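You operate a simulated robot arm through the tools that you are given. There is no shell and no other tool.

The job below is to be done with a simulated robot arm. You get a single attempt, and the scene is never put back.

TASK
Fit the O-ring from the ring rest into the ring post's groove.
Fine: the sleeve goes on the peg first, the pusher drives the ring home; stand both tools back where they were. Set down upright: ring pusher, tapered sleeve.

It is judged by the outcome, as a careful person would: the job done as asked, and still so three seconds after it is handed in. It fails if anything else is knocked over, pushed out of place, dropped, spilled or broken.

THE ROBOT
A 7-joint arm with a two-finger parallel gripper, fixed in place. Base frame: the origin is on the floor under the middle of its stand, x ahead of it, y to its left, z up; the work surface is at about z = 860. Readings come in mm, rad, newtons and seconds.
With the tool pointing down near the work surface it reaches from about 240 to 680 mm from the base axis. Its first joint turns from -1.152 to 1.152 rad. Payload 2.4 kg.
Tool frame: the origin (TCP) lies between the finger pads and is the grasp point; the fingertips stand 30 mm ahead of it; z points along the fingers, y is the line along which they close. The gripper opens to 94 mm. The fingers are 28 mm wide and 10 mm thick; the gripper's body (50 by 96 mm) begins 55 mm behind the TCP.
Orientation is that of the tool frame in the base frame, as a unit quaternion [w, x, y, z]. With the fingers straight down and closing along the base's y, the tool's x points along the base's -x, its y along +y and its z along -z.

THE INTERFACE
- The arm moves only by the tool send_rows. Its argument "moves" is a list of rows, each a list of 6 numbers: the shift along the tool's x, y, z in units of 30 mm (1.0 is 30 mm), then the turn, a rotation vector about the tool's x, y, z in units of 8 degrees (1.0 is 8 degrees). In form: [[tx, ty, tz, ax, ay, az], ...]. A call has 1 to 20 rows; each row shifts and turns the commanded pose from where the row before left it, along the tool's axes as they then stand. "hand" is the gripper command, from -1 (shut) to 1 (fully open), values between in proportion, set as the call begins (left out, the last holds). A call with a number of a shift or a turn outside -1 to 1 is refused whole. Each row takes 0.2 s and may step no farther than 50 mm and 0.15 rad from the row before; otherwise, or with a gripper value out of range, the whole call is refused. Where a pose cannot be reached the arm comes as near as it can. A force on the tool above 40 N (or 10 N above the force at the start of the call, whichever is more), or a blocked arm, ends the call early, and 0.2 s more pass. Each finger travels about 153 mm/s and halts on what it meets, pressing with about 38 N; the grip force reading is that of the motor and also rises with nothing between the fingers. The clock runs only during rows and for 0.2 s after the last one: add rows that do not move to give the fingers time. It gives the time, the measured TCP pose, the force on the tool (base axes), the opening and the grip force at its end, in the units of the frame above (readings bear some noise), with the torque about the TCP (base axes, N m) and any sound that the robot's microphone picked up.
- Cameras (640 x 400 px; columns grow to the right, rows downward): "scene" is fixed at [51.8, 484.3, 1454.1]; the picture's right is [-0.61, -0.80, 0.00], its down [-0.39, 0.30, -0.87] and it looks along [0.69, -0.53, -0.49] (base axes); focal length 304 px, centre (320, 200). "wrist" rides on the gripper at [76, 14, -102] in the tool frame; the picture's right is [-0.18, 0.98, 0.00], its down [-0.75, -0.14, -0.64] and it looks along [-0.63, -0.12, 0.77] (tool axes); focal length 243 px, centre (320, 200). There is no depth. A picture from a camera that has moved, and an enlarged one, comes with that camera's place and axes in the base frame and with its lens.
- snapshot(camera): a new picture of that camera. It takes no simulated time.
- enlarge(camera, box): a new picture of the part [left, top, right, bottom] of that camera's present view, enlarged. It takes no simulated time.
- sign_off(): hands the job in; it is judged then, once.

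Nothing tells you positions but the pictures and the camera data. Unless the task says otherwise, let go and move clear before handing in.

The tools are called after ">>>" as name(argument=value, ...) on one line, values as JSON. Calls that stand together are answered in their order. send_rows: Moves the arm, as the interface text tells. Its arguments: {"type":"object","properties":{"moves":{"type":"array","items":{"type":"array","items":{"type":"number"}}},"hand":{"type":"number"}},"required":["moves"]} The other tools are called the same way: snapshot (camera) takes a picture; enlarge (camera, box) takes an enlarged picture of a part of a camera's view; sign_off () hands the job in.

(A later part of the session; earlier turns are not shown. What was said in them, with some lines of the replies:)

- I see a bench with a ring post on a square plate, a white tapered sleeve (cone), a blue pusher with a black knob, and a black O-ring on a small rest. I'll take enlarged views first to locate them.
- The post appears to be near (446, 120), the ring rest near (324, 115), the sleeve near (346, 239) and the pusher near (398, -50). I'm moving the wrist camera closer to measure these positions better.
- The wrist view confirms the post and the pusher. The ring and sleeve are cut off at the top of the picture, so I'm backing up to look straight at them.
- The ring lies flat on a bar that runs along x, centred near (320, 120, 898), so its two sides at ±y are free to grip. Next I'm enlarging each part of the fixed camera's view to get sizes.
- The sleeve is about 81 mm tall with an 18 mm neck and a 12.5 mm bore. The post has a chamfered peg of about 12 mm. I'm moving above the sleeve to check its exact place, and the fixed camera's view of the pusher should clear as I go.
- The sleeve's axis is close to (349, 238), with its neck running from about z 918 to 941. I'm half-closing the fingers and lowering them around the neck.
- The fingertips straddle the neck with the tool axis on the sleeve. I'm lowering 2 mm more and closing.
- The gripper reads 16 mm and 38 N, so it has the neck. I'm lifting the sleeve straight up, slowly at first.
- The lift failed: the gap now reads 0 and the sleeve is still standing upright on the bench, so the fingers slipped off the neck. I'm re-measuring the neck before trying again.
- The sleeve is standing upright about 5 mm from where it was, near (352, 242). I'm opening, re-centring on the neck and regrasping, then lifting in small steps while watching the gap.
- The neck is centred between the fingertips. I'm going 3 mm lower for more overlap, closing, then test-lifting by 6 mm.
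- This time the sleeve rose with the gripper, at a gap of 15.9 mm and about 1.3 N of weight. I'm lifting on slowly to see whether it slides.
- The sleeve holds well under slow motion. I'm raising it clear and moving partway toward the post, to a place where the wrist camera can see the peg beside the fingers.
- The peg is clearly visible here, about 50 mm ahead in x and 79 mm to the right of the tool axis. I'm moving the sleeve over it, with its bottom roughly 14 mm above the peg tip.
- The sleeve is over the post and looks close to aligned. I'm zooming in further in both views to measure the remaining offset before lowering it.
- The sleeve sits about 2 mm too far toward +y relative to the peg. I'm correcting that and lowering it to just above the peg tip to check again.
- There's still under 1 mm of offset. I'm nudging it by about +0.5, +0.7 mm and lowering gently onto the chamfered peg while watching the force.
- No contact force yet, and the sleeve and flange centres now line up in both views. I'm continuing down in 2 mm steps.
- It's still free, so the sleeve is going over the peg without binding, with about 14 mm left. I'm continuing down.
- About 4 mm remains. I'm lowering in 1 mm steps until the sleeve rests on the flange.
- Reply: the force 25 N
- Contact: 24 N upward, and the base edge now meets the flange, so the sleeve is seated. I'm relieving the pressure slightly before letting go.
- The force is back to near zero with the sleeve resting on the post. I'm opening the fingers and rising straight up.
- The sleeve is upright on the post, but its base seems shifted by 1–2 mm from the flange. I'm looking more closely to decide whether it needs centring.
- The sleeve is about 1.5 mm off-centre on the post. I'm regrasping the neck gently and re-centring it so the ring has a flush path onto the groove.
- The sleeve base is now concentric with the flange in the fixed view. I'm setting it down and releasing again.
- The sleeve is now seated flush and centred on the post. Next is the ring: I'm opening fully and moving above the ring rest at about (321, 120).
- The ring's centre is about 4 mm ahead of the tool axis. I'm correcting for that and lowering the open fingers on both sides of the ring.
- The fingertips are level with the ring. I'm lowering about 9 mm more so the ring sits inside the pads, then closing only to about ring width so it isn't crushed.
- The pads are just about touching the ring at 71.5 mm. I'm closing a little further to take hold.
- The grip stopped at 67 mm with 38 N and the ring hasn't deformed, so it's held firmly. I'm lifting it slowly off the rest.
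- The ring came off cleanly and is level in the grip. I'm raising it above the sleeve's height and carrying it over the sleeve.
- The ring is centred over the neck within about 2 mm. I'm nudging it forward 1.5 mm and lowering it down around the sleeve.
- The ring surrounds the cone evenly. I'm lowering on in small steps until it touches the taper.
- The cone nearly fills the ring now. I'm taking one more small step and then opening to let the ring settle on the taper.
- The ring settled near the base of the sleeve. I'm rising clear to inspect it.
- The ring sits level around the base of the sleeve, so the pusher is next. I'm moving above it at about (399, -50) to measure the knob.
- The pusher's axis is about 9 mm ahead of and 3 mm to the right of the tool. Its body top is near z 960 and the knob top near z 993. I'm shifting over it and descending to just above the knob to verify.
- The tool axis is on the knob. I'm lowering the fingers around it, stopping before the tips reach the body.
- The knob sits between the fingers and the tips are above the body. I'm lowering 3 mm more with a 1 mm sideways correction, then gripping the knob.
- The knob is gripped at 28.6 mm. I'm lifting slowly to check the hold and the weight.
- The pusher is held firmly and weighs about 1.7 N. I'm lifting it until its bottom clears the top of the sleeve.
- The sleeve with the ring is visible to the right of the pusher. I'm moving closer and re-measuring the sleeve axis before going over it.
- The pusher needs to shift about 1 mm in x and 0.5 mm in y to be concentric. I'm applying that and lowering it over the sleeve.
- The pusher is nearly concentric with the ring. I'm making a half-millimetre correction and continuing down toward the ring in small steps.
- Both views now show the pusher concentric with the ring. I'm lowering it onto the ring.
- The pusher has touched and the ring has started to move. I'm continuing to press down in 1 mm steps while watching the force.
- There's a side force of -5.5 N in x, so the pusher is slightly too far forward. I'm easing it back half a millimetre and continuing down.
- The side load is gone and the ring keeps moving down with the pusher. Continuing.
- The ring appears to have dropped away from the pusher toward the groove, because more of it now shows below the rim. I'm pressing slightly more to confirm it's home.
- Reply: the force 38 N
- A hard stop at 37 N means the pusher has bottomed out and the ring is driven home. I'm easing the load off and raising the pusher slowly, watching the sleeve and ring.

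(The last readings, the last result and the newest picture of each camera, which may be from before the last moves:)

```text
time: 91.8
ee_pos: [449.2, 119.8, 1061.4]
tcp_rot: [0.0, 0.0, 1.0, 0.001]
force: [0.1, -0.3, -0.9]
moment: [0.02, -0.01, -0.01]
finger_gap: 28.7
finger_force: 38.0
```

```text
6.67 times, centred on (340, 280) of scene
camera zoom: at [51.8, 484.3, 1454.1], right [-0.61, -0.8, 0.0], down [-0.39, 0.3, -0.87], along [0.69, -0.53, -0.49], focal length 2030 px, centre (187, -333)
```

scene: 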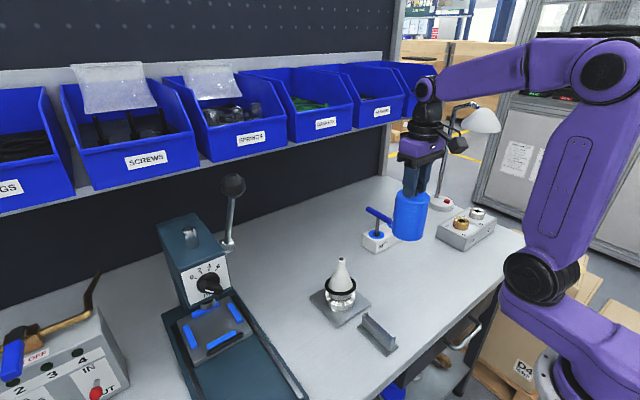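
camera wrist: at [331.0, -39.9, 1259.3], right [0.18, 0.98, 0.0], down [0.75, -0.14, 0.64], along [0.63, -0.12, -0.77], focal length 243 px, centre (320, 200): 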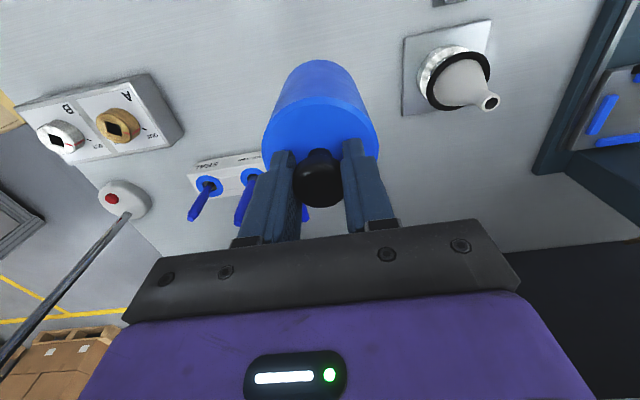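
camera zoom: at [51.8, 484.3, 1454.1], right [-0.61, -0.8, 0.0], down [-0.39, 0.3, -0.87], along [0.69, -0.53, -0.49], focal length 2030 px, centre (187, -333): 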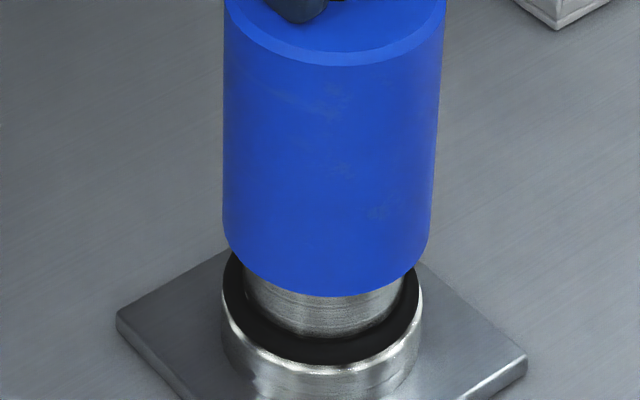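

The ring is seated low in the groove and the pusher comes away freely. I'm raising it fully clear of the sleeve.

>>> send_rows(moves=[[0, 0, -0.25, 0, 0, 0], [0, 0, -0.3, 0, 0, 0], [0, 0, -0.3, 0, 0, 0], [0, 0, -0.3, 0, 0, 0], [0, 0, -0.3, 0, 0, 0], [0, 0, -0.3, 0, 0, 0], [0, 0, -0.3, 0, 0, 0], [0, 0, -0.3, 0, 0, 0], [0, 0, -0.3, 0, 0, 0], [0, 0, -0.3, 0, 0, 0], [0, 0, -0.3, 0, 0, 0], [0, 0, 0, 0, 0, 0]])

>>> enlarge(camera="scene", box=[300, 210, 380, 310])

>>> enlarge(camera="wrist", box=[250, 20, 390, 190])

```text
time: 94.4
ee_pos: [449.9, 120.7, 1158.0]
tcp_rot: [0.0, -0.001, 1.0, 0.001]
force: [-0.7, 0.2, -1.0]
moment: [-0.01, -0.03, -0.01]
finger_gap: 28.8
finger_force: 38.5
```

```text
4.00 times, centred on (340, 260) of scene
camera zoom: at [51.8, 484.3, 1454.1], right [-0.61, -0.8, 0.0], down [-0.39, 0.3, -0.87], along [0.69, -0.53, -0.49], focal length 1218 px, centre (240, -40)
```

zoom: 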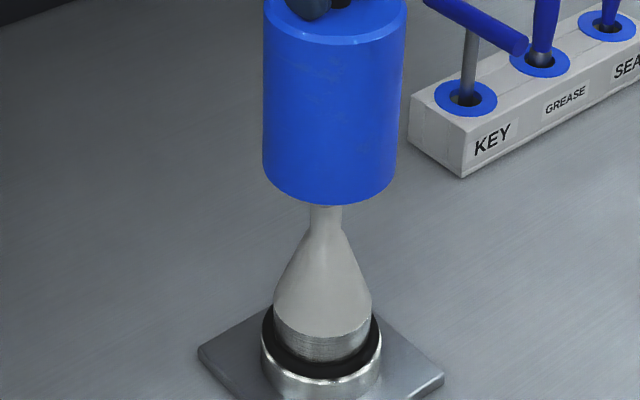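

```text
2.35 times, centred on (320, 105) of wrist
camera zoom: at [371.8, 134.5, 1261.8], right [0.18, 0.98, 0.0], down [0.75, -0.14, 0.64], along [0.63, -0.12, -0.77], focal length 571 px, centre (320, 424)
```

zoom: 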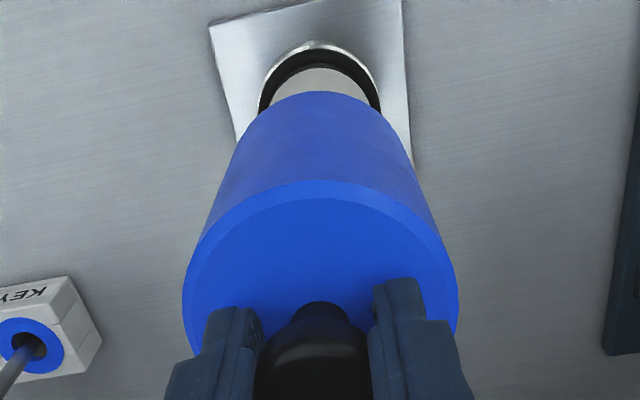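

The ring is in the groove and the sleeve is still standing on the post. I'm carrying the pusher back over its original spot.

>>> send_rows(moves=[[0.0761, -0.3237, 0, 0, 0, 0], [0.0761, -0.3237, 0, 0, 0, 0], [0.0761, -0.3237, 0, 0, 0, 0], [0.0761, -0.3237, 0, 0, 0, 0], [0.0761, -0.3237, 0, 0, 0, 0], [0.0761, -0.3237, 0, 0, 0, 0], [0.0761, -0.3237, 0, 0, 0, 0], [0.0761, -0.3237, 0, 0, 0, 0], [0.0761, -0.3237, 0, 0, 0, 0], [0.0761, -0.3237, 0, 0, 0, 0], [0.0761, -0.3237, 0, 0, 0, 0], [0.0761, -0.3237, 0, 0, 0, 0], [0.0761, -0.3237, 0, 0, 0, 0], [0.0761, -0.3237, 0, 0, 0, 0], [0.0761, -0.3237, 0, 0, 0, 0], [0.0761, -0.3237, 0, 0, 0, 0], [0.0761, -0.3237, 0, 0, 0, 0], [0.0761, -0.3237, 0, 0, 0, 0], [0, 0, 0, 0, 0, 0]])

>>> send_rows(moves=[[0, 0, 0.25, 0, 0, 0], [0, 0, 0.35, 0, 0, 0], [0, 0, 0.35, 0, 0, 0], [0, 0, 0.35, 0, 0, 0], [0, 0, 0.35, 0, 0, 0], [0, 0, 0.35, 0, 0, 0], [0, 0, 0.35, 0, 0, 0], [0, 0, 0.35, 0, 0, 0], [0, 0, 0.35, 0, 0, 0], [0, 0, 0.35, 0, 0, 0], [0, 0, 0.35, 0, 0, 0], [0, 0, 0.35, 0, 0, 0], [0, 0, 0.35, 0, 0, 0], [0, 0, 0.35, 0, 0, 0], [0, 0, 0.2, 0, 0, 0], [0, 0, 0, 0, 0, 0]])

>>> enlarge(camera="scene", box=[360, 215, 440, 300])

>>> enlarge(camera="wrist", box=[250, 60, 390, 210])

```text
time: 98.4
ee_pos: [407.2, -53.2, 1159.8]
tcp_rot: [0.0, 0.0, 1.0, 0.0]
force: [-0.9, -0.3, -1.4]
moment: [0.0, 0.0, 0.0]
finger_gap: 28.7
finger_force: 37.1
```

```text
time: 101.8
ee_pos: [408.4, -54.0, 1008.2]
tcp_rot: [0.0, 0.001, 1.0, 0.0]
force: [0.0, -0.6, -1.4]
moment: [0.01, -0.02, 0.02]
finger_gap: 28.6
finger_force: 38.7
```

```text
4.71 times, centred on (400, 258) of scene
camera zoom: at [51.8, 484.3, 1454.1], right [-0.61, -0.8, 0.0], down [-0.39, 0.3, -0.87], along [0.69, -0.53, -0.49], focal length 1433 px, centre (-56, -71)
```

zoom: 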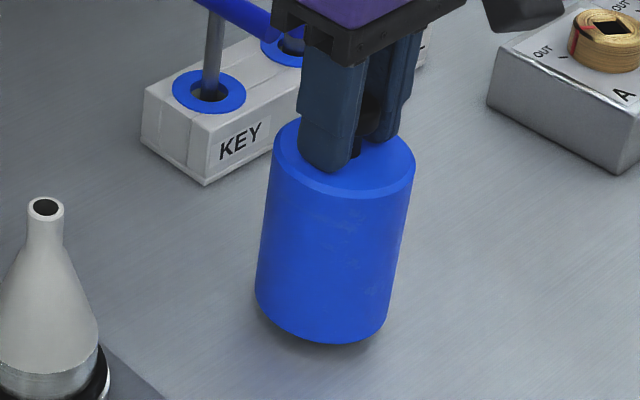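

```text
2.67 times, centred on (320, 135) of wrist
camera zoom: at [330.0, -41.0, 1110.6], right [0.18, 0.98, 0.0], down [0.75, -0.14, 0.64], along [0.63, -0.12, -0.77], focal length 647 px, centre (320, 373)
```

zoom: 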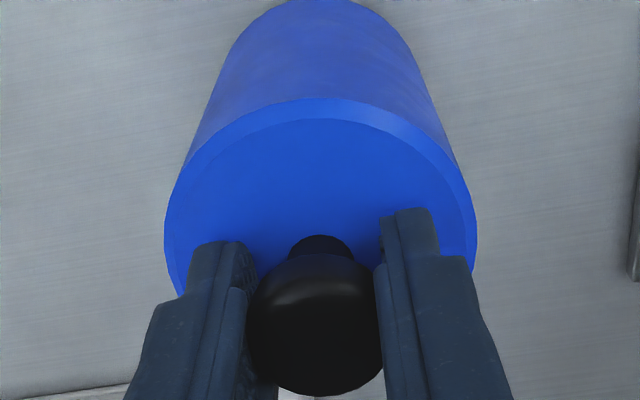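

The pusher is above its original spot, within about a millimetre. I'm making a small correction and lowering it onto the bench.

>>> send_rows(moves=[[-0.017, 0.027, 0.1, 0, 0, 0], [0, 0, 0.1, 0, 0, 0], [0, 0, 0.1, 0, 0, 0], [0, 0, 0.07, 0, 0, 0], [0, 0, 0, 0, 0, 0]])

>>> send_rows(moves=[[0, 0, 0.035, 0, 0, 0], [0, 0, 0.035, 0, 0, 0], [0, 0, 0, 0, 0, 0]])

>>> enlarge(camera="scene", box=[360, 215, 440, 300])

```text
time: 103.0
ee_pos: [409.1, -54.2, 996.2]
tcp_rot: [0.0, 0.0, 1.0, 0.0]
force: [0.2, 0.2, -1.8]
moment: [0.0, -0.02, -0.03]
finger_gap: 28.6
finger_force: 37.3
```

```text
time: 103.8
ee_pos: [408.6, -53.1, 995.4]
tcp_rot: [0.0, 0.0, 1.0, 0.0]
force: [-0.1, -0.5, -2.7]
moment: [-0.02, 0.0, -0.02]
finger_gap: 28.7
finger_force: 37.7
```

```text
4.71 times, centred on (400, 258) of scene
camera zoom: at [51.8, 484.3, 1454.1], right [-0.61, -0.8, 0.0], down [-0.39, 0.3, -0.87], along [0.69, -0.53, -0.49], focal length 1433 px, centre (-56, -71)
```

zoom: 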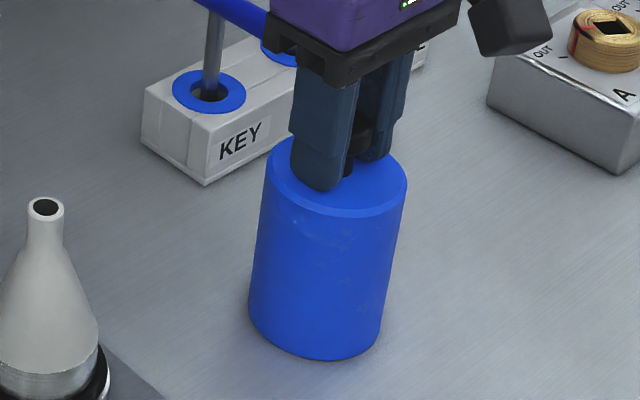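

>>> send_rows(moves=[[0, 0, 0.02, 0, 0, 0], [0, 0, 0.02, 0, 0, 0], [0, 0, 0, 0, 0, 0]])

```text
time: 104.6
ee_pos: [407.7, -53.3, 994.4]
tcp_rot: [0.0, 0.0, 1.0, -0.001]
force: [0.3, -0.8, -2.1]
moment: [-0.02, -0.01, 0.02]
finger_gap: 28.9
finger_force: 37.8
```

>>> send_rows(moves=[[0, 0, 0.02, 0, 0, 0], [0, 0, 0.02, 0, 0, 0], [0, 0, 0, 0, 0, 0]])

>>> enlarge(camera="scene", box=[360, 215, 440, 300])

```text
time: 105.4
ee_pos: [408.9, -53.8, 994.1]
tcp_rot: [0.001, 0.0, 1.0, 0.001]
force: [-8.8, 0.8, 33.4]
moment: [0.02, 0.05, 0.0]
finger_gap: 28.6
finger_force: 38.6
```

```text
4.71 times, centred on (400, 258) of scene
camera zoom: at [51.1, 484.4, 1454.1], right [-0.61, -0.8, 0.0], down [-0.39, 0.3, -0.87], along [0.69, -0.53, -0.49], focal length 1433 px, centre (-56, -71)
```

zoom: 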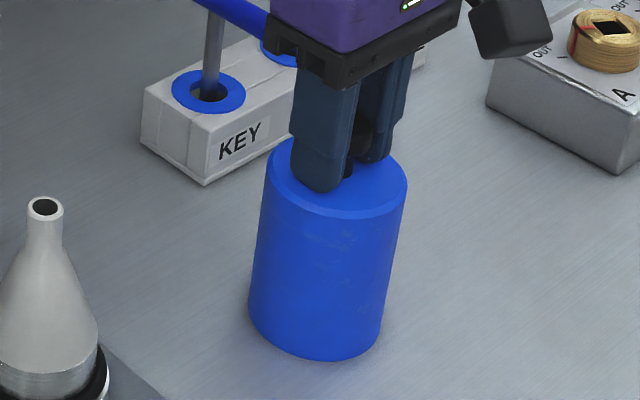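

The pusher is down on the bench with 33 N of contact. I'm relieving the load, then opening and rising.

>>> send_rows(moves=[[0, 0, -0.027, 0, 0, 0], [0, 0, 0, 0, 0, 0]])

>>> send_rows(moves=[[0, 0, 0, 0, 0, 0], [0, 0, 0, 0, 0, 0], [0, 0, 0, 0, 0, 0]], hand=0.1)

>>> enlarge(camera="wrist", box=[250, 60, 390, 210])

```text
time: 106.0
ee_pos: [410.2, -51.6, 994.6]
tcp_rot: [0.002, 0.0, 1.0, 0.0]
force: [-3.0, -0.8, 16.8]
moment: [-0.06, -0.15, -0.06]
finger_gap: 28.6
finger_force: 37.8
```

```text
time: 106.8
ee_pos: [409.2, -53.5, 994.7]
tcp_rot: [0.0, 0.0, 1.0, 0.0]
force: [1.7, -0.4, 2.4]
moment: [0.03, -0.07, -0.02]
finger_gap: 51.6
finger_force: 0.2
```

```text
2.67 times, centred on (320, 135) of wrist
camera zoom: at [331.2, -39.8, 1096.7], right [0.18, 0.98, 0.0], down [0.75, -0.14, 0.64], along [0.63, -0.12, -0.77], focal length 647 px, centre (320, 373)
```

zoom: 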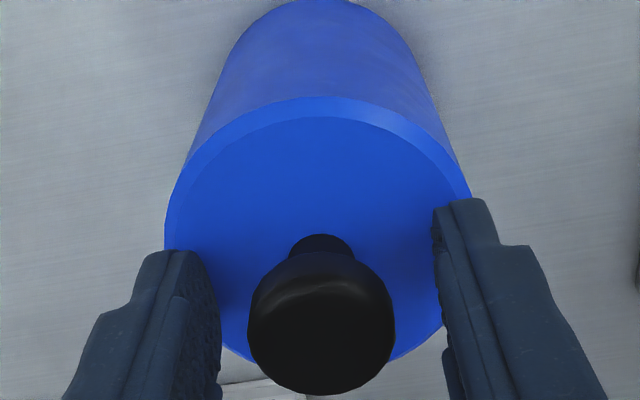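

The pusher stands upright and is released. I'm rising straight up and checking its placement.

>>> send_rows(moves=[[0, 0, -0.15, 0, 0, 0], [0, 0, -0.3, 0, 0, 0], [0, 0, -0.5, 0, 0, 0], [0, 0, -0.8, 0, 0, 0], [0, 0, -0.9, 0, 0, 0], [0, 0, -0.9, 0, 0, 0], [0, 0, 0, 0, 0, 0]])

>>> enlarge(camera="scene", box=[360, 230, 440, 300])

>>> snapshot(camera="wrist")

```text
time: 108.4
ee_pos: [408.7, -53.1, 1102.2]
tcp_rot: [0.0, 0.0, 1.0, 0.001]
force: [-0.1, 0.5, 0.6]
moment: [-0.01, 0.01, -0.02]
finger_gap: 51.9
finger_force: 0.0
```

```text
5.71 times, centred on (400, 265) of scene
camera zoom: at [51.8, 484.3, 1454.1], right [-0.61, -0.8, 0.0], down [-0.39, 0.3, -0.87], along [0.69, -0.53, -0.49], focal length 1740 px, centre (-137, -171)
```

zoom: 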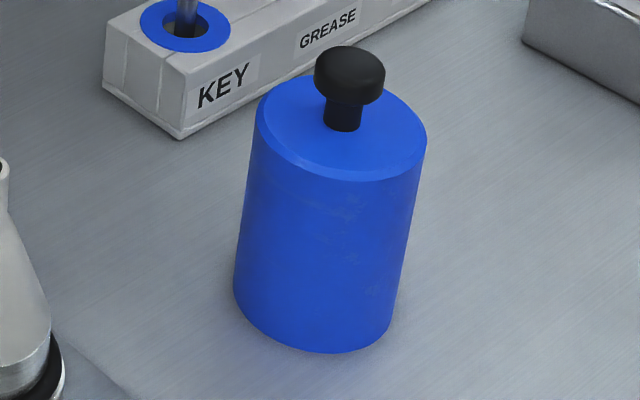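

```text
taken
camera wrist: at [331.6, -39.1, 1205.1], right [0.18, 0.98, 0.0], down [0.75, -0.14, 0.64], along [0.63, -0.12, -0.77], focal length 243 px, centre (320, 200)
```

wrist: 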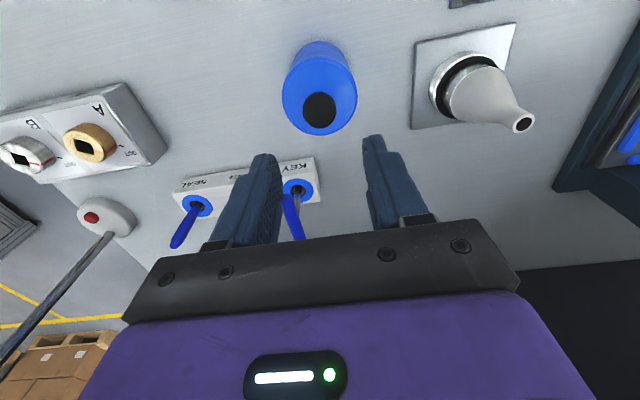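

The pusher is back within a pixel or two of its original place. Now I'm moving over the sleeve to take it off the post.

>>> send_rows(moves=[[-0.228, 0.963, 0, 0, 0, 0], [-0.228, 0.963, 0, 0, 0, 0], [-0.228, 0.963, 0, 0, 0, 0], [-0.228, 0.963, 0, 0, 0, 0], [-0.228, 0.963, 0, 0, 0, 0], [-0.228, 0.963, 0, 0, 0, 0], [0, 0, 0, 0, 0, 0], [0, 0, 0, 0, 0, 0]], hand=-0.2)

>>> enlarge(camera="wrist", box=[270, 20, 370, 140])

>>> enlarge(camera="scene", box=[310, 245, 370, 310])

```text
time: 110.2
ee_pos: [450.0, 119.9, 1101.3]
tcp_rot: [0.0, 0.0, 1.0, 0.0]
force: [0.0, 0.3, 0.0]
moment: [-0.01, -0.02, -0.03]
finger_gap: 37.7
finger_force: 0.1
```

```text
3.33 times, centred on (320, 80) of wrist
camera zoom: at [372.1, 134.3, 1204.2], right [0.18, 0.98, 0.0], down [0.75, -0.14, 0.64], along [0.63, -0.12, -0.77], focal length 809 px, centre (320, 600)
```

zoom: 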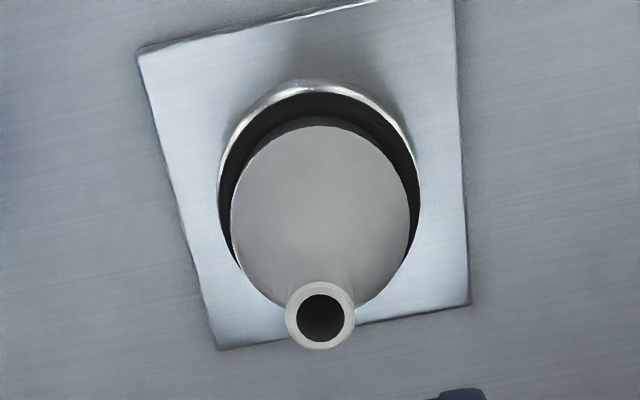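

```text
6.15 times, centred on (340, 278) of scene
camera zoom: at [51.8, 484.3, 1454.1], right [-0.61, -0.8, 0.0], down [-0.39, 0.3, -0.87], along [0.69, -0.53, -0.49], focal length 1874 px, centre (197, -277)
```

zoom: 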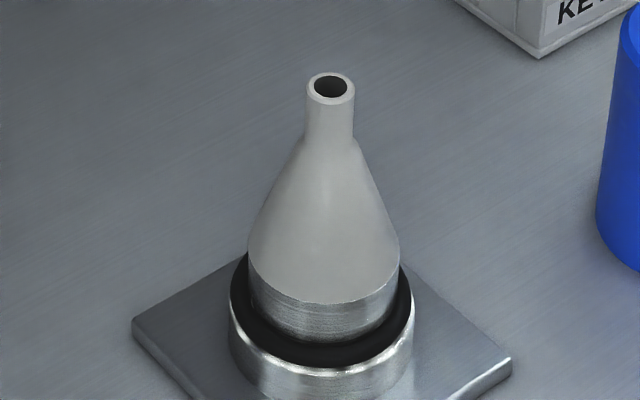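

The tool is centred on the neck. I'm lowering and gripping it at the same height that held before.

>>> send_rows(moves=[[0, 0, 0.5, 0, 0, 0], [0, 0, 0.7, 0, 0, 0], [0, 0, 0.7, 0, 0, 0], [0, 0, 0.6, 0, 0, 0], [0, 0, 0.35, 0, 0, 0], [0, 0, 0.2, 0, 0, 0], [0, 0, 0, 0, 0, 0]])

>>> send_rows(moves=[[0, 0, 0, 0, 0, 0], [0, 0, 0, 0, 0, 0], [0, 0, 0, 0, 0, 0], [0, 0, 0, 0, 0, 0]], hand=-1)

>>> enlarge(camera="scene", box=[310, 245, 370, 310])

>>> enlarge(camera="wrist", box=[260, 60, 380, 210])

```text
time: 111.8
ee_pos: [449.8, 120.9, 1008.2]
tcp_rot: [0.0, 0.0, 1.0, 0.0]
force: [0.0, -0.2, -0.3]
moment: [-0.02, 0.0, -0.02]
finger_gap: 37.9
finger_force: 0.1
```

```text
time: 112.8
ee_pos: [449.5, 120.9, 1009.3]
tcp_rot: [0.0, 0.0, 1.0, 0.0]
force: [0.5, 1.0, 0.0]
moment: [0.0, 0.0, -0.01]
finger_gap: 15.8
finger_force: 37.5
```

```text
6.15 times, centred on (340, 278) of scene
camera zoom: at [51.8, 484.3, 1454.1], right [-0.61, -0.8, 0.0], down [-0.39, 0.3, -0.87], along [0.69, -0.53, -0.49], focal length 1874 px, centre (197, -277)
```

zoom: 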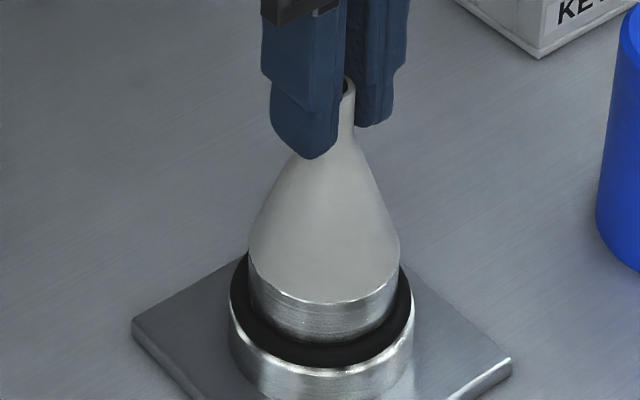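

```text
2.67 times, centred on (320, 135) of wrist
camera zoom: at [371.5, 134.0, 1111.8], right [0.18, 0.98, 0.0], down [0.75, -0.14, 0.64], along [0.63, -0.12, -0.77], focal length 647 px, centre (320, 373)
```

zoom: 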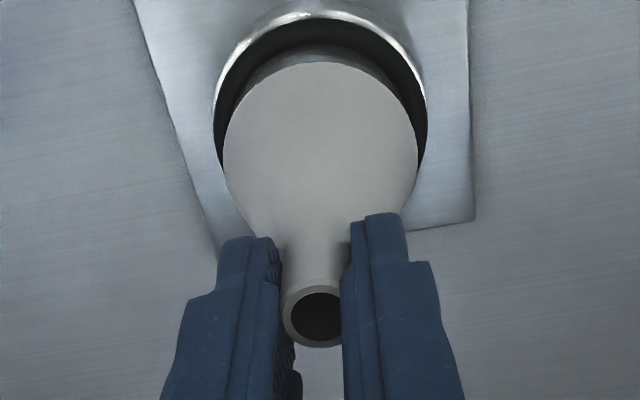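

The neck is gripped at 15.8 mm and 38 N. I'm lifting the sleeve slowly off the peg.

>>> send_rows(moves=[[0, 0, -0.08, 0, 0, 0], [0, 0, -0.1, 0, 0, 0], [0, 0, -0.12, 0, 0, 0], [0, 0, -0.15, 0, 0, 0], [0, 0, -0.15, 0, 0, 0], [0, 0, 0, 0, 0, 0]])

>>> enlarge(camera="scene", box=[310, 235, 370, 310])

>>> enlarge(camera="wrist", box=[260, 60, 380, 210])

```text
time: 114.2
ee_pos: [448.5, 120.2, 1026.6]
tcp_rot: [0.0, 0.0, 1.0, 0.001]
force: [0.1, -0.5, -0.9]
moment: [0.01, -0.02, 0.0]
finger_gap: 16.1
finger_force: 38.1
```

```text
5.33 times, centred on (340, 272) of scene
camera zoom: at [51.8, 484.3, 1454.1], right [-0.61, -0.8, 0.0], down [-0.39, 0.3, -0.87], along [0.69, -0.53, -0.49], focal length 1624 px, centre (213, -187)
```

zoom: 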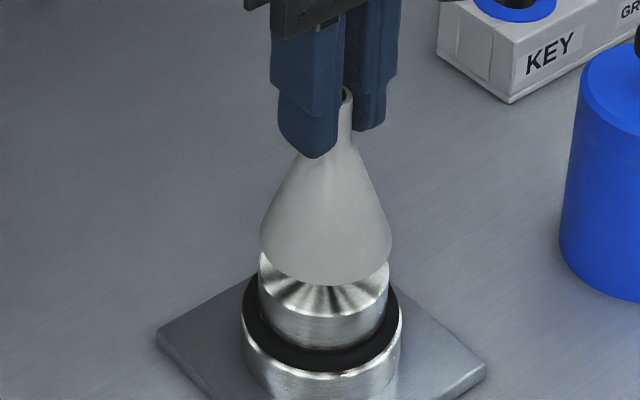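

```text
2.67 times, centred on (320, 135) of wrist
camera zoom: at [371.5, 133.9, 1129.5], right [0.18, 0.98, 0.0], down [0.75, -0.14, 0.64], along [0.63, -0.12, -0.77], focal length 647 px, centre (320, 373)
```

zoom: 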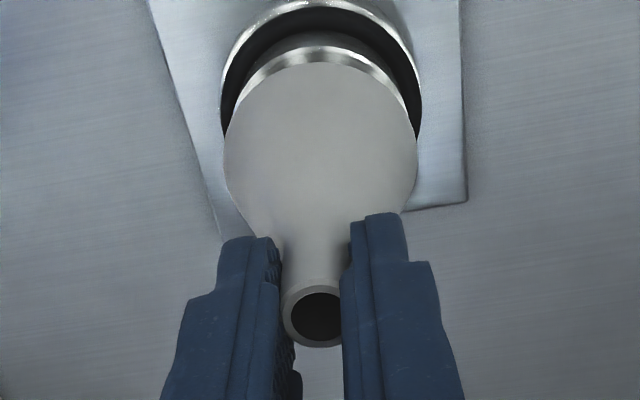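

The sleeve came off cleanly and the ring stayed in the groove. I'm raising it above the peg and carrying it back to its original spot.

>>> send_rows(moves=[[0, 0, -0.2, 0, 0, 0], [0, 0, -0.25, 0, 0, 0], [0, 0, -0.25, 0, 0, 0], [0, 0, -0.25, 0, 0, 0], [0, 0, -0.15, 0, 0, 0], [0, 0, 0, 0, 0, 0]])

>>> send_rows(moves=[[0.1, 0.12, 0, 0, 0, 0], [0.2061, 0.2448, 0, 0, 0, 0], [0.2061, 0.2448, 0, 0, 0, 0], [0.2061, 0.2448, 0, 0, 0, 0], [0.2061, 0.2448, 0, 0, 0, 0], [0.2061, 0.2448, 0, 0, 0, 0], [0.2061, 0.2448, 0, 0, 0, 0], [0.2061, 0.2448, 0, 0, 0, 0], [0.2061, 0.2448, 0, 0, 0, 0], [0.2061, 0.2448, 0, 0, 0, 0], [0.2061, 0.2448, 0, 0, 0, 0], [0.2061, 0.2448, 0, 0, 0, 0], [0.2061, 0.2448, 0, 0, 0, 0], [0.2061, 0.2448, 0, 0, 0, 0], [0.2061, 0.2448, 0, 0, 0, 0], [0.2061, 0.2448, 0, 0, 0, 0], [0.1061, 0.1248, 0, 0, 0, 0], [0, 0, 0, 0, 0, 0]])

>>> enlarge(camera="scene", box=[280, 260, 380, 370])

>>> snapshot(camera="wrist")

```text
time: 115.6
ee_pos: [449.5, 119.6, 1058.9]
tcp_rot: [0.0, 0.0, 1.0, 0.0]
force: [0.2, 0.7, -0.1]
moment: [0.01, 0.01, 0.0]
finger_gap: 15.9
finger_force: 38.0
```

```text
time: 119.4
ee_pos: [348.4, 237.8, 1060.6]
tcp_rot: [0.001, 0.0, 1.0, 0.0]
force: [-0.3, -0.1, -0.6]
moment: [0.01, 0.03, -0.03]
finger_gap: 16.2
finger_force: 38.0
```

```text
3.64 times, centred on (330, 315) of scene
camera zoom: at [51.8, 484.3, 1454.1], right [-0.61, -0.8, 0.0], down [-0.39, 0.3, -0.87], along [0.69, -0.53, -0.49], focal length 1107 px, centre (284, -218)
```

zoom: 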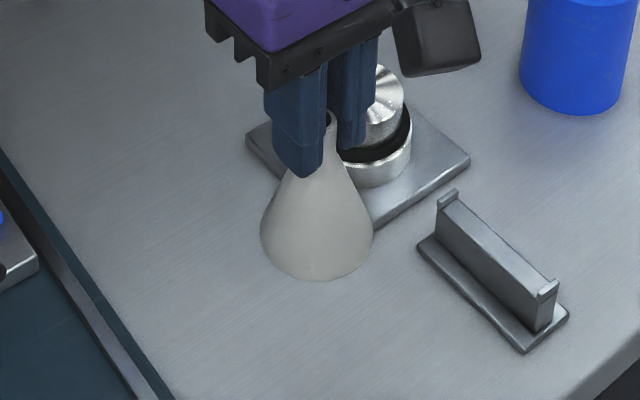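

```text
taken
camera wrist: at [271.2, 251.4, 1162.7], right [0.18, 0.98, 0.0], down [0.75, -0.14, 0.64], along [0.63, -0.12, -0.77], focal length 243 px, centre (320, 200)
```

wrist: 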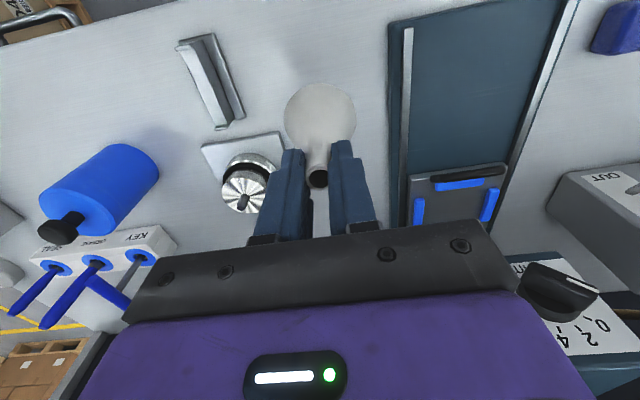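

The sleeve is above its original spot. I'm lowering it toward the bench.

>>> send_rows(moves=[[0, 0, 0.2, 0, 0, 0], [0, 0, 0.3, 0, 0, 0], [0, 0, 0.3, 0, 0, 0], [0, 0, 0.3, 0, 0, 0], [0, 0, 0.3, 0, 0, 0], [0, 0, 0.3, 0, 0, 0], [0, 0, 0.3, 0, 0, 0], [0, 0, 0.3, 0, 0, 0], [0, 0, 0.3, 0, 0, 0], [0, 0, 0.3, 0, 0, 0], [0, 0, 0.25, 0, 0, 0], [0, 0, 0.15, 0, 0, 0], [0, 0, 0, 0, 0, 0], [0, 0, 0, 0, 0, 0]])

>>> enlarge(camera="scene", box=[290, 325, 370, 375])

>>> enlarge(camera="wrist", box=[260, 60, 380, 210])

```text
time: 122.4
ee_pos: [348.7, 236.4, 960.4]
tcp_rot: [0.0, 0.0, 1.0, 0.0]
force: [-0.2, 0.1, -0.6]
moment: [0.03, 0.02, -0.01]
finger_gap: 16.3
finger_force: 37.9
```

```text
8.00 times, centred on (330, 350) of scene
camera zoom: at [51.8, 484.3, 1454.1], right [-0.61, -0.8, 0.0], down [-0.39, 0.3, -0.87], along [0.69, -0.53, -0.49], focal length 2436 px, centre (240, -1000)
```

zoom: 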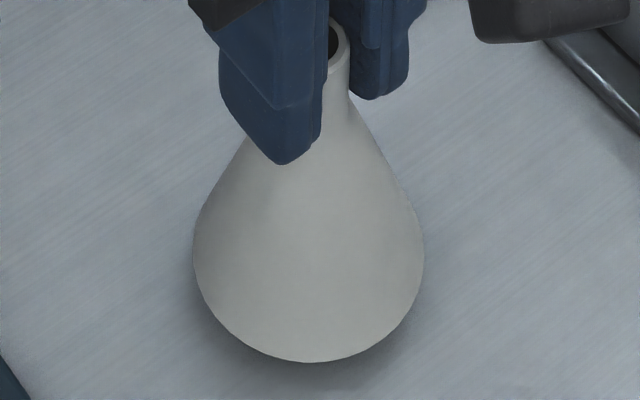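

```text
2.67 times, centred on (320, 135) of wrist
camera zoom: at [271.4, 250.6, 1063.3], right [0.18, 0.98, 0.0], down [0.75, -0.14, 0.64], along [0.63, -0.12, -0.77], focal length 647 px, centre (320, 373)
```

zoom: 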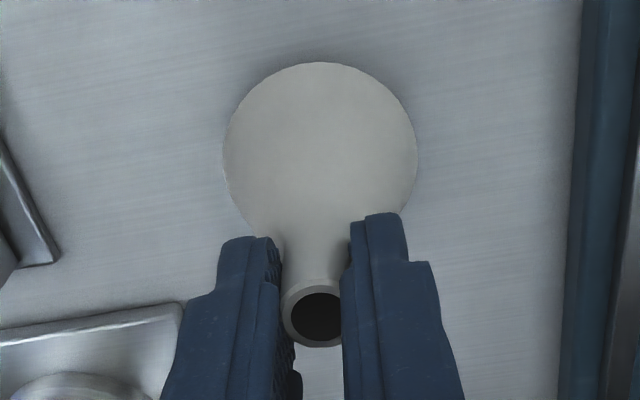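

>>> send_rows(moves=[[-0.055, 0.03, 0.1, 0, 0, 0], [0, 0, 0.1, 0, 0, 0], [0, 0, 0.08, 0, 0, 0], [0, 0, 0.04, 0, 0, 0], [0, 0, 0, 0, 0, 0]])

>>> enlarge(camera="scene", box=[290, 325, 370, 375])

```text
time: 123.6
ee_pos: [350.9, 238.1, 951.0]
tcp_rot: [0.0, 0.0, 1.0, 0.0]
force: [0.3, 0.1, -0.2]
moment: [0.01, -0.01, -0.01]
finger_gap: 16.3
finger_force: 37.9
```

```text
8.00 times, centred on (330, 350) of scene
camera zoom: at [51.8, 484.3, 1454.1], right [-0.61, -0.8, 0.0], down [-0.39, 0.3, -0.87], along [0.69, -0.53, -0.49], focal length 2436 px, centre (240, -1000)
```

zoom: 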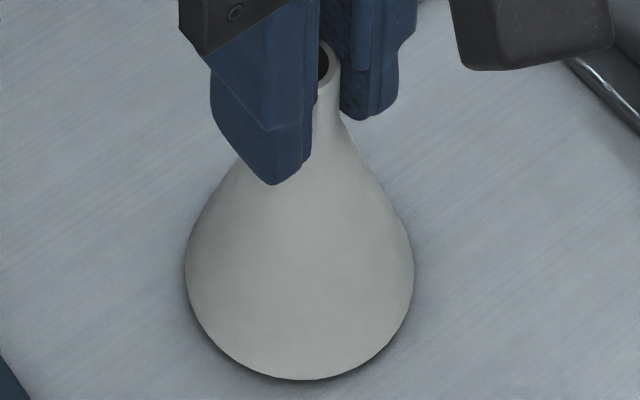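

>>> send_rows(moves=[[0, 0, 0.02, 0, 0, 0], [0, 0, 0.02, 0, 0, 0], [0, 0, 0.02, 0, 0, 0], [0, 0, 0, 0, 0, 0]])

```text
time: 124.6
ee_pos: [350.8, 236.9, 949.1]
tcp_rot: [0.0, 0.0, 1.0, -0.001]
force: [-0.1, 0.9, -1.1]
moment: [-0.02, 0.03, -0.02]
finger_gap: 16.0
finger_force: 38.1
```

>>> send_rows(moves=[[0, 0, 0.017, 0, 0, 0], [0, 0, 0.017, 0, 0, 0], [0, 0, 0, 0, 0, 0]])

>>> enlarge(camera="scene", box=[290, 325, 370, 375])

```text
time: 125.4
ee_pos: [351.0, 237.3, 948.9]
tcp_rot: [0.0, 0.0, 1.0, -0.001]
force: [1.0, 0.0, -1.5]
moment: [-0.01, -0.01, 0.0]
finger_gap: 16.3
finger_force: 37.8
```

```text
8.00 times, centred on (330, 350) of scene
camera zoom: at [51.8, 484.3, 1454.1], right [-0.61, -0.8, 0.0], down [-0.39, 0.3, -0.87], along [0.69, -0.53, -0.49], focal length 2436 px, centre (240, -1000)
```

zoom: 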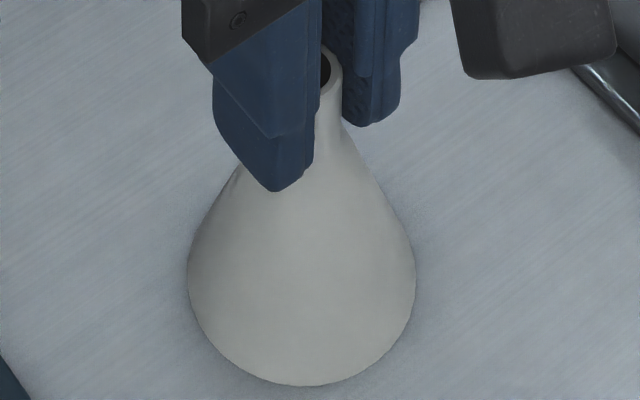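

The sleeve's outline matches its original image almost exactly. I'm going down the last fraction of a millimetre to contact.

>>> send_rows(moves=[[0, 0, 0.017, 0, 0, 0], [0, 0, 0, 0, 0, 0]])

```text
time: 126.0
ee_pos: [351.1, 238.1, 949.0]
tcp_rot: [0.0, 0.0, 1.0, 0.0]
force: [-4.6, -4.2, 15.9]
moment: [-0.11, 0.24, -0.01]
finger_gap: 15.8
finger_force: 37.9
```

Contact at 16 N. I'm easing off slightly and releasing.

>>> send_rows(moves=[[0, 0, -0.013, 0, 0, 0], [0, 0, 0, 0, 0, 0]])

>>> send_rows(moves=[[0, 0, 0, 0, 0, 0], [0, 0, 0, 0, 0, 0], [0, 0, 0, 0, 0, 0]], hand=-0.2)

>>> enlarge(camera="wrist", box=[260, 60, 380, 210])

```text
time: 126.6
ee_pos: [350.8, 237.2, 948.1]
tcp_rot: [0.0, 0.0, 1.0, 0.0]
force: [-4.3, -5.4, 21.2]
moment: [-0.15, 0.36, 0.03]
finger_gap: 16.2
finger_force: 38.2
```

```text
time: 127.4
ee_pos: [351.9, 237.5, 948.4]
tcp_rot: [0.0, -0.001, 1.0, 0.0]
force: [-0.7, 0.5, 0.5]
moment: [-0.02, 0.0, 0.0]
finger_gap: 37.5
finger_force: 0.2
```

```text
2.67 times, centred on (320, 135) of wrist
camera zoom: at [273.7, 251.5, 1051.2], right [0.18, 0.98, 0.0], down [0.75, -0.14, 0.64], along [0.63, -0.12, -0.77], focal length 647 px, centre (320, 373)
```

zoom: 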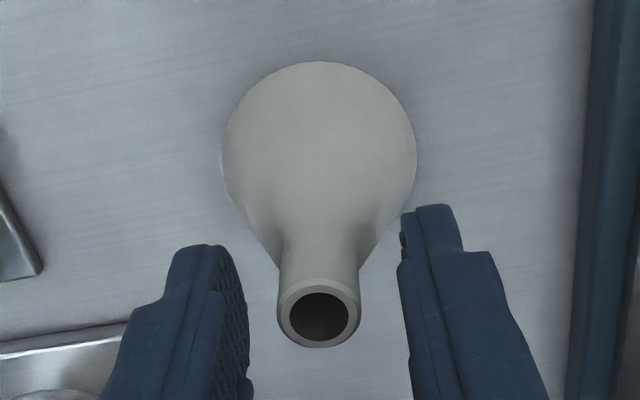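

The sleeve stands upright and the fingers are clear of it on both sides. I'm rising straight up and moving back to inspect everything.

>>> send_rows(moves=[[0, 0, -0.15, 0, 0, 0], [0, 0, -0.3, 0, 0, 0], [0, 0, -0.6, 0, 0, 0], [0, 0, -0.9, 0, 0, 0], [0, 0, -0.9, 0, 0, 0], [0, 0, -0.9, 0, 0, 0], [0, 0, -0.9, 0, 0, 0], [0, 0, 0, 0, 0, 0]])

>>> enlarge(camera="scene", box=[290, 325, 370, 375])

>>> snapshot(camera="wrist")

>>> snapshot(camera="scene")

```text
time: 129.2
ee_pos: [349.9, 236.2, 1087.2]
tcp_rot: [0.0, 0.0, 1.0, 0.0]
force: [-1.1, -0.5, 0.0]
moment: [-0.02, -0.02, -0.02]
finger_gap: 37.6
finger_force: 0.1
```

```text
8.00 times, centred on (330, 350) of scene
camera zoom: at [51.8, 484.3, 1454.1], right [-0.61, -0.8, 0.0], down [-0.39, 0.3, -0.87], along [0.69, -0.53, -0.49], focal length 2436 px, centre (240, -1000)
```

zoom: 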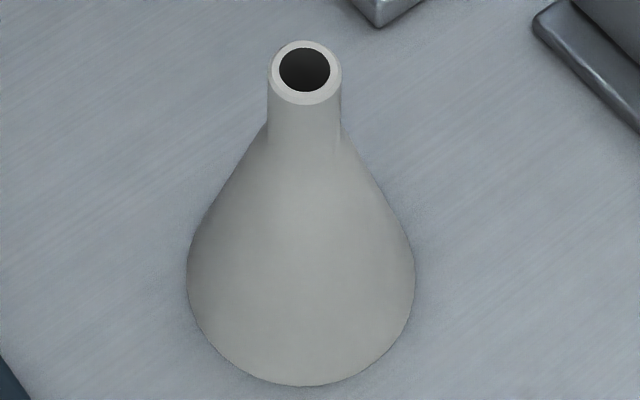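

```text
taken
camera wrist: at [273.3, 251.3, 1189.8], right [0.18, 0.98, 0.0], down [0.75, -0.14, 0.64], along [0.63, -0.12, -0.77], focal length 243 px, centre (320, 200)
```

wrist: 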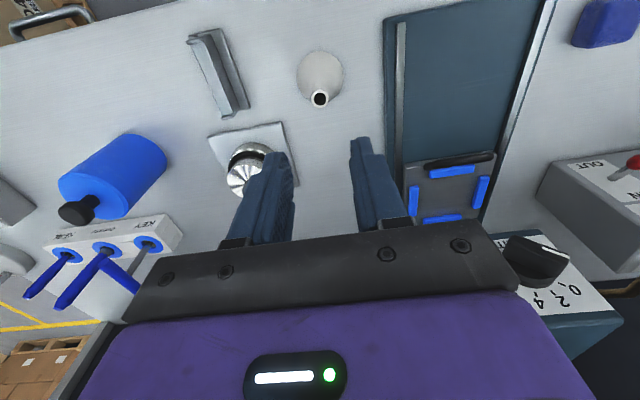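

```text
taken
```

scene: 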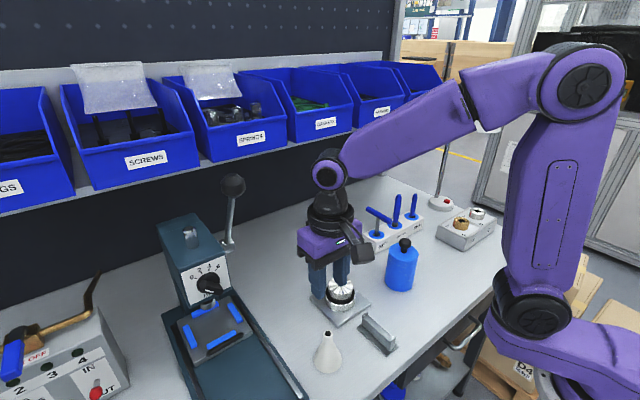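

The sleeve is back at exactly its original image position. I'm retreating the arm to get a clear look at the ring in the groove.

>>> send_rows(moves=[[0, 0, -0.9, 0, 0, 0], [0, 0, -0.9, 0, 0, 0], [0, 0, -0.9, 0, 0, 0], [0, -0.8, -0.5, 0, 0, 0], [0, -0.9, -0.3, 0, 0, 0], [0, -0.9, 0, 0, 0, 0], [0, -0.9, 0, 0, 0, 0], [0, -0.9, 0, 0, 0, 0], [0, -0.9, 0, 0, 0, 0], [0, 0, 0, 0, 0, 0]], hand=0.5)

>>> enlarge(camera="scene", box=[315, 260, 365, 310])

>>> enlarge(camera="scene", box=[280, 220, 440, 380])

>>> snapshot(camera="wrist")

```text
time: 131.4
ee_pos: [351.3, 77.5, 1191.8]
tcp_rot: [0.0, 0.0, 1.0, -0.001]
force: [-0.1, 0.8, 0.1]
moment: [0.01, 0.02, 0.01]
finger_gap: 70.3
finger_force: 0.0
```

```text
8.00 times, centred on (340, 285) of scene
camera zoom: at [51.8, 484.3, 1454.1], right [-0.61, -0.8, 0.0], down [-0.39, 0.3, -0.87], along [0.69, -0.53, -0.49], focal length 2436 px, centre (160, -480)
```

zoom: 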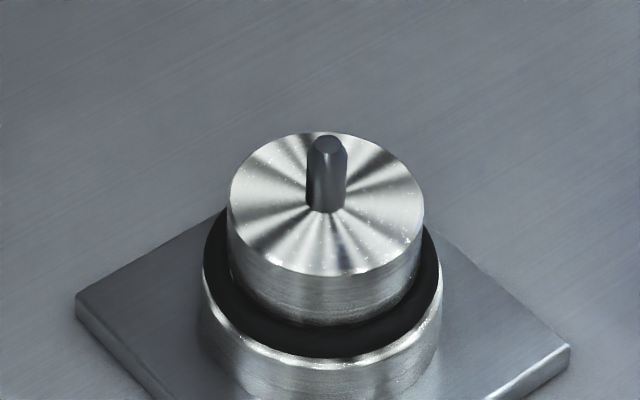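

```text
2.50 times, centred on (360, 300) of scene
camera zoom: at [51.8, 484.3, 1454.1], right [-0.61, -0.8, 0.0], down [-0.39, 0.3, -0.87], along [0.69, -0.53, -0.49], focal length 761 px, centre (220, -50)
```

zoom: 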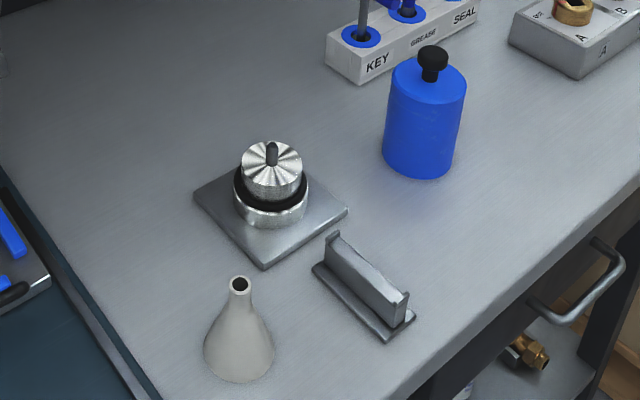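

```text
taken
camera wrist: at [274.0, 91.7, 1294.6], right [0.18, 0.98, 0.0], down [0.75, -0.14, 0.64], along [0.63, -0.12, -0.77], focal length 243 px, centre (320, 200)
```

wrist: 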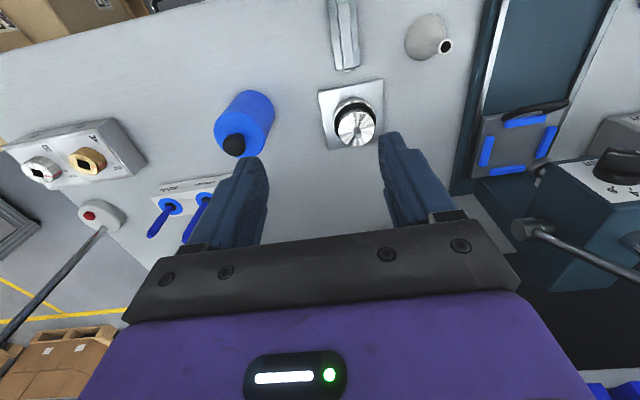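

>>> enlarge(camera="wrist", box=[310, 70, 400, 160])

>>> enlarge(camera="scene", box=[325, 275, 357, 309])

```text
4.44 times, centred on (355, 115) of wrist
camera zoom: at [274.0, 91.7, 1294.6], right [0.18, 0.98, 0.0], down [0.75, -0.14, 0.64], along [0.63, -0.12, -0.77], focal length 1078 px, centre (164, 578)
```

zoom: 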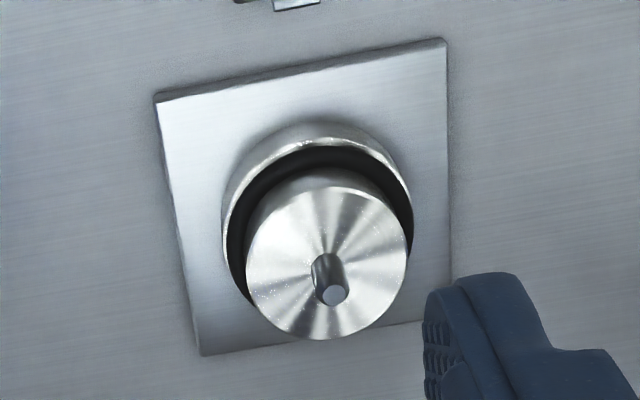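

```text
11.76 times, centred on (341, 292) of scene
camera zoom: at [51.8, 484.3, 1454.1], right [-0.61, -0.8, 0.0], down [-0.39, 0.3, -0.87], along [0.69, -0.53, -0.49], focal length 3582 px, centre (73, -882)
```

zoom: 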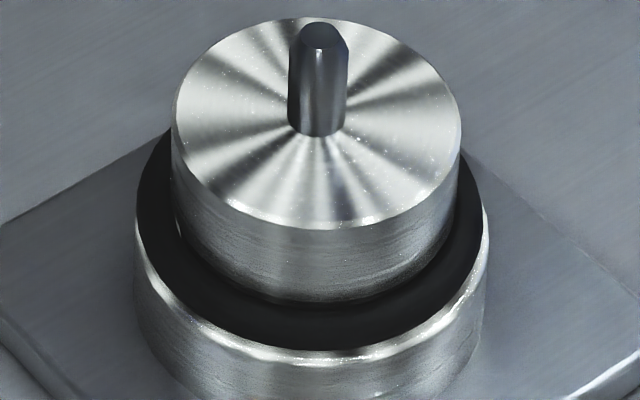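

The ring sits level and fully down between the flanges all the way round, seen from both sides. The pusher and sleeve stand upright back at their original places, nothing else has moved, and the arm is clear, so I'm handing in the job.

>>> sign_off()

```text
The job is handed in.
```

The O-ring is in the ring post's groove. The ring pusher and tapered sleeve are standing upright where they started, and the job is handed in.

- **Ring:** I drove it down over the sleeve until the pusher hit a hard stop at about 37 N. In the last close-ups from both cameras it sits level, below the upper flange.
- **Tools:** In the fixed camera's view, the sleeve lines up with its starting position and the pusher is within a few pixels (about 1 mm) of its own.
- **One slip:** On my first try at lifting the sleeve, the fingers slid off its neck. It stayed upright and moved about 5 mm on the bench. I regripped it, and it's now back at its original spot.

Nothing else in the pictures looked moved or knocked over. The gripper is empty and clear of everything.
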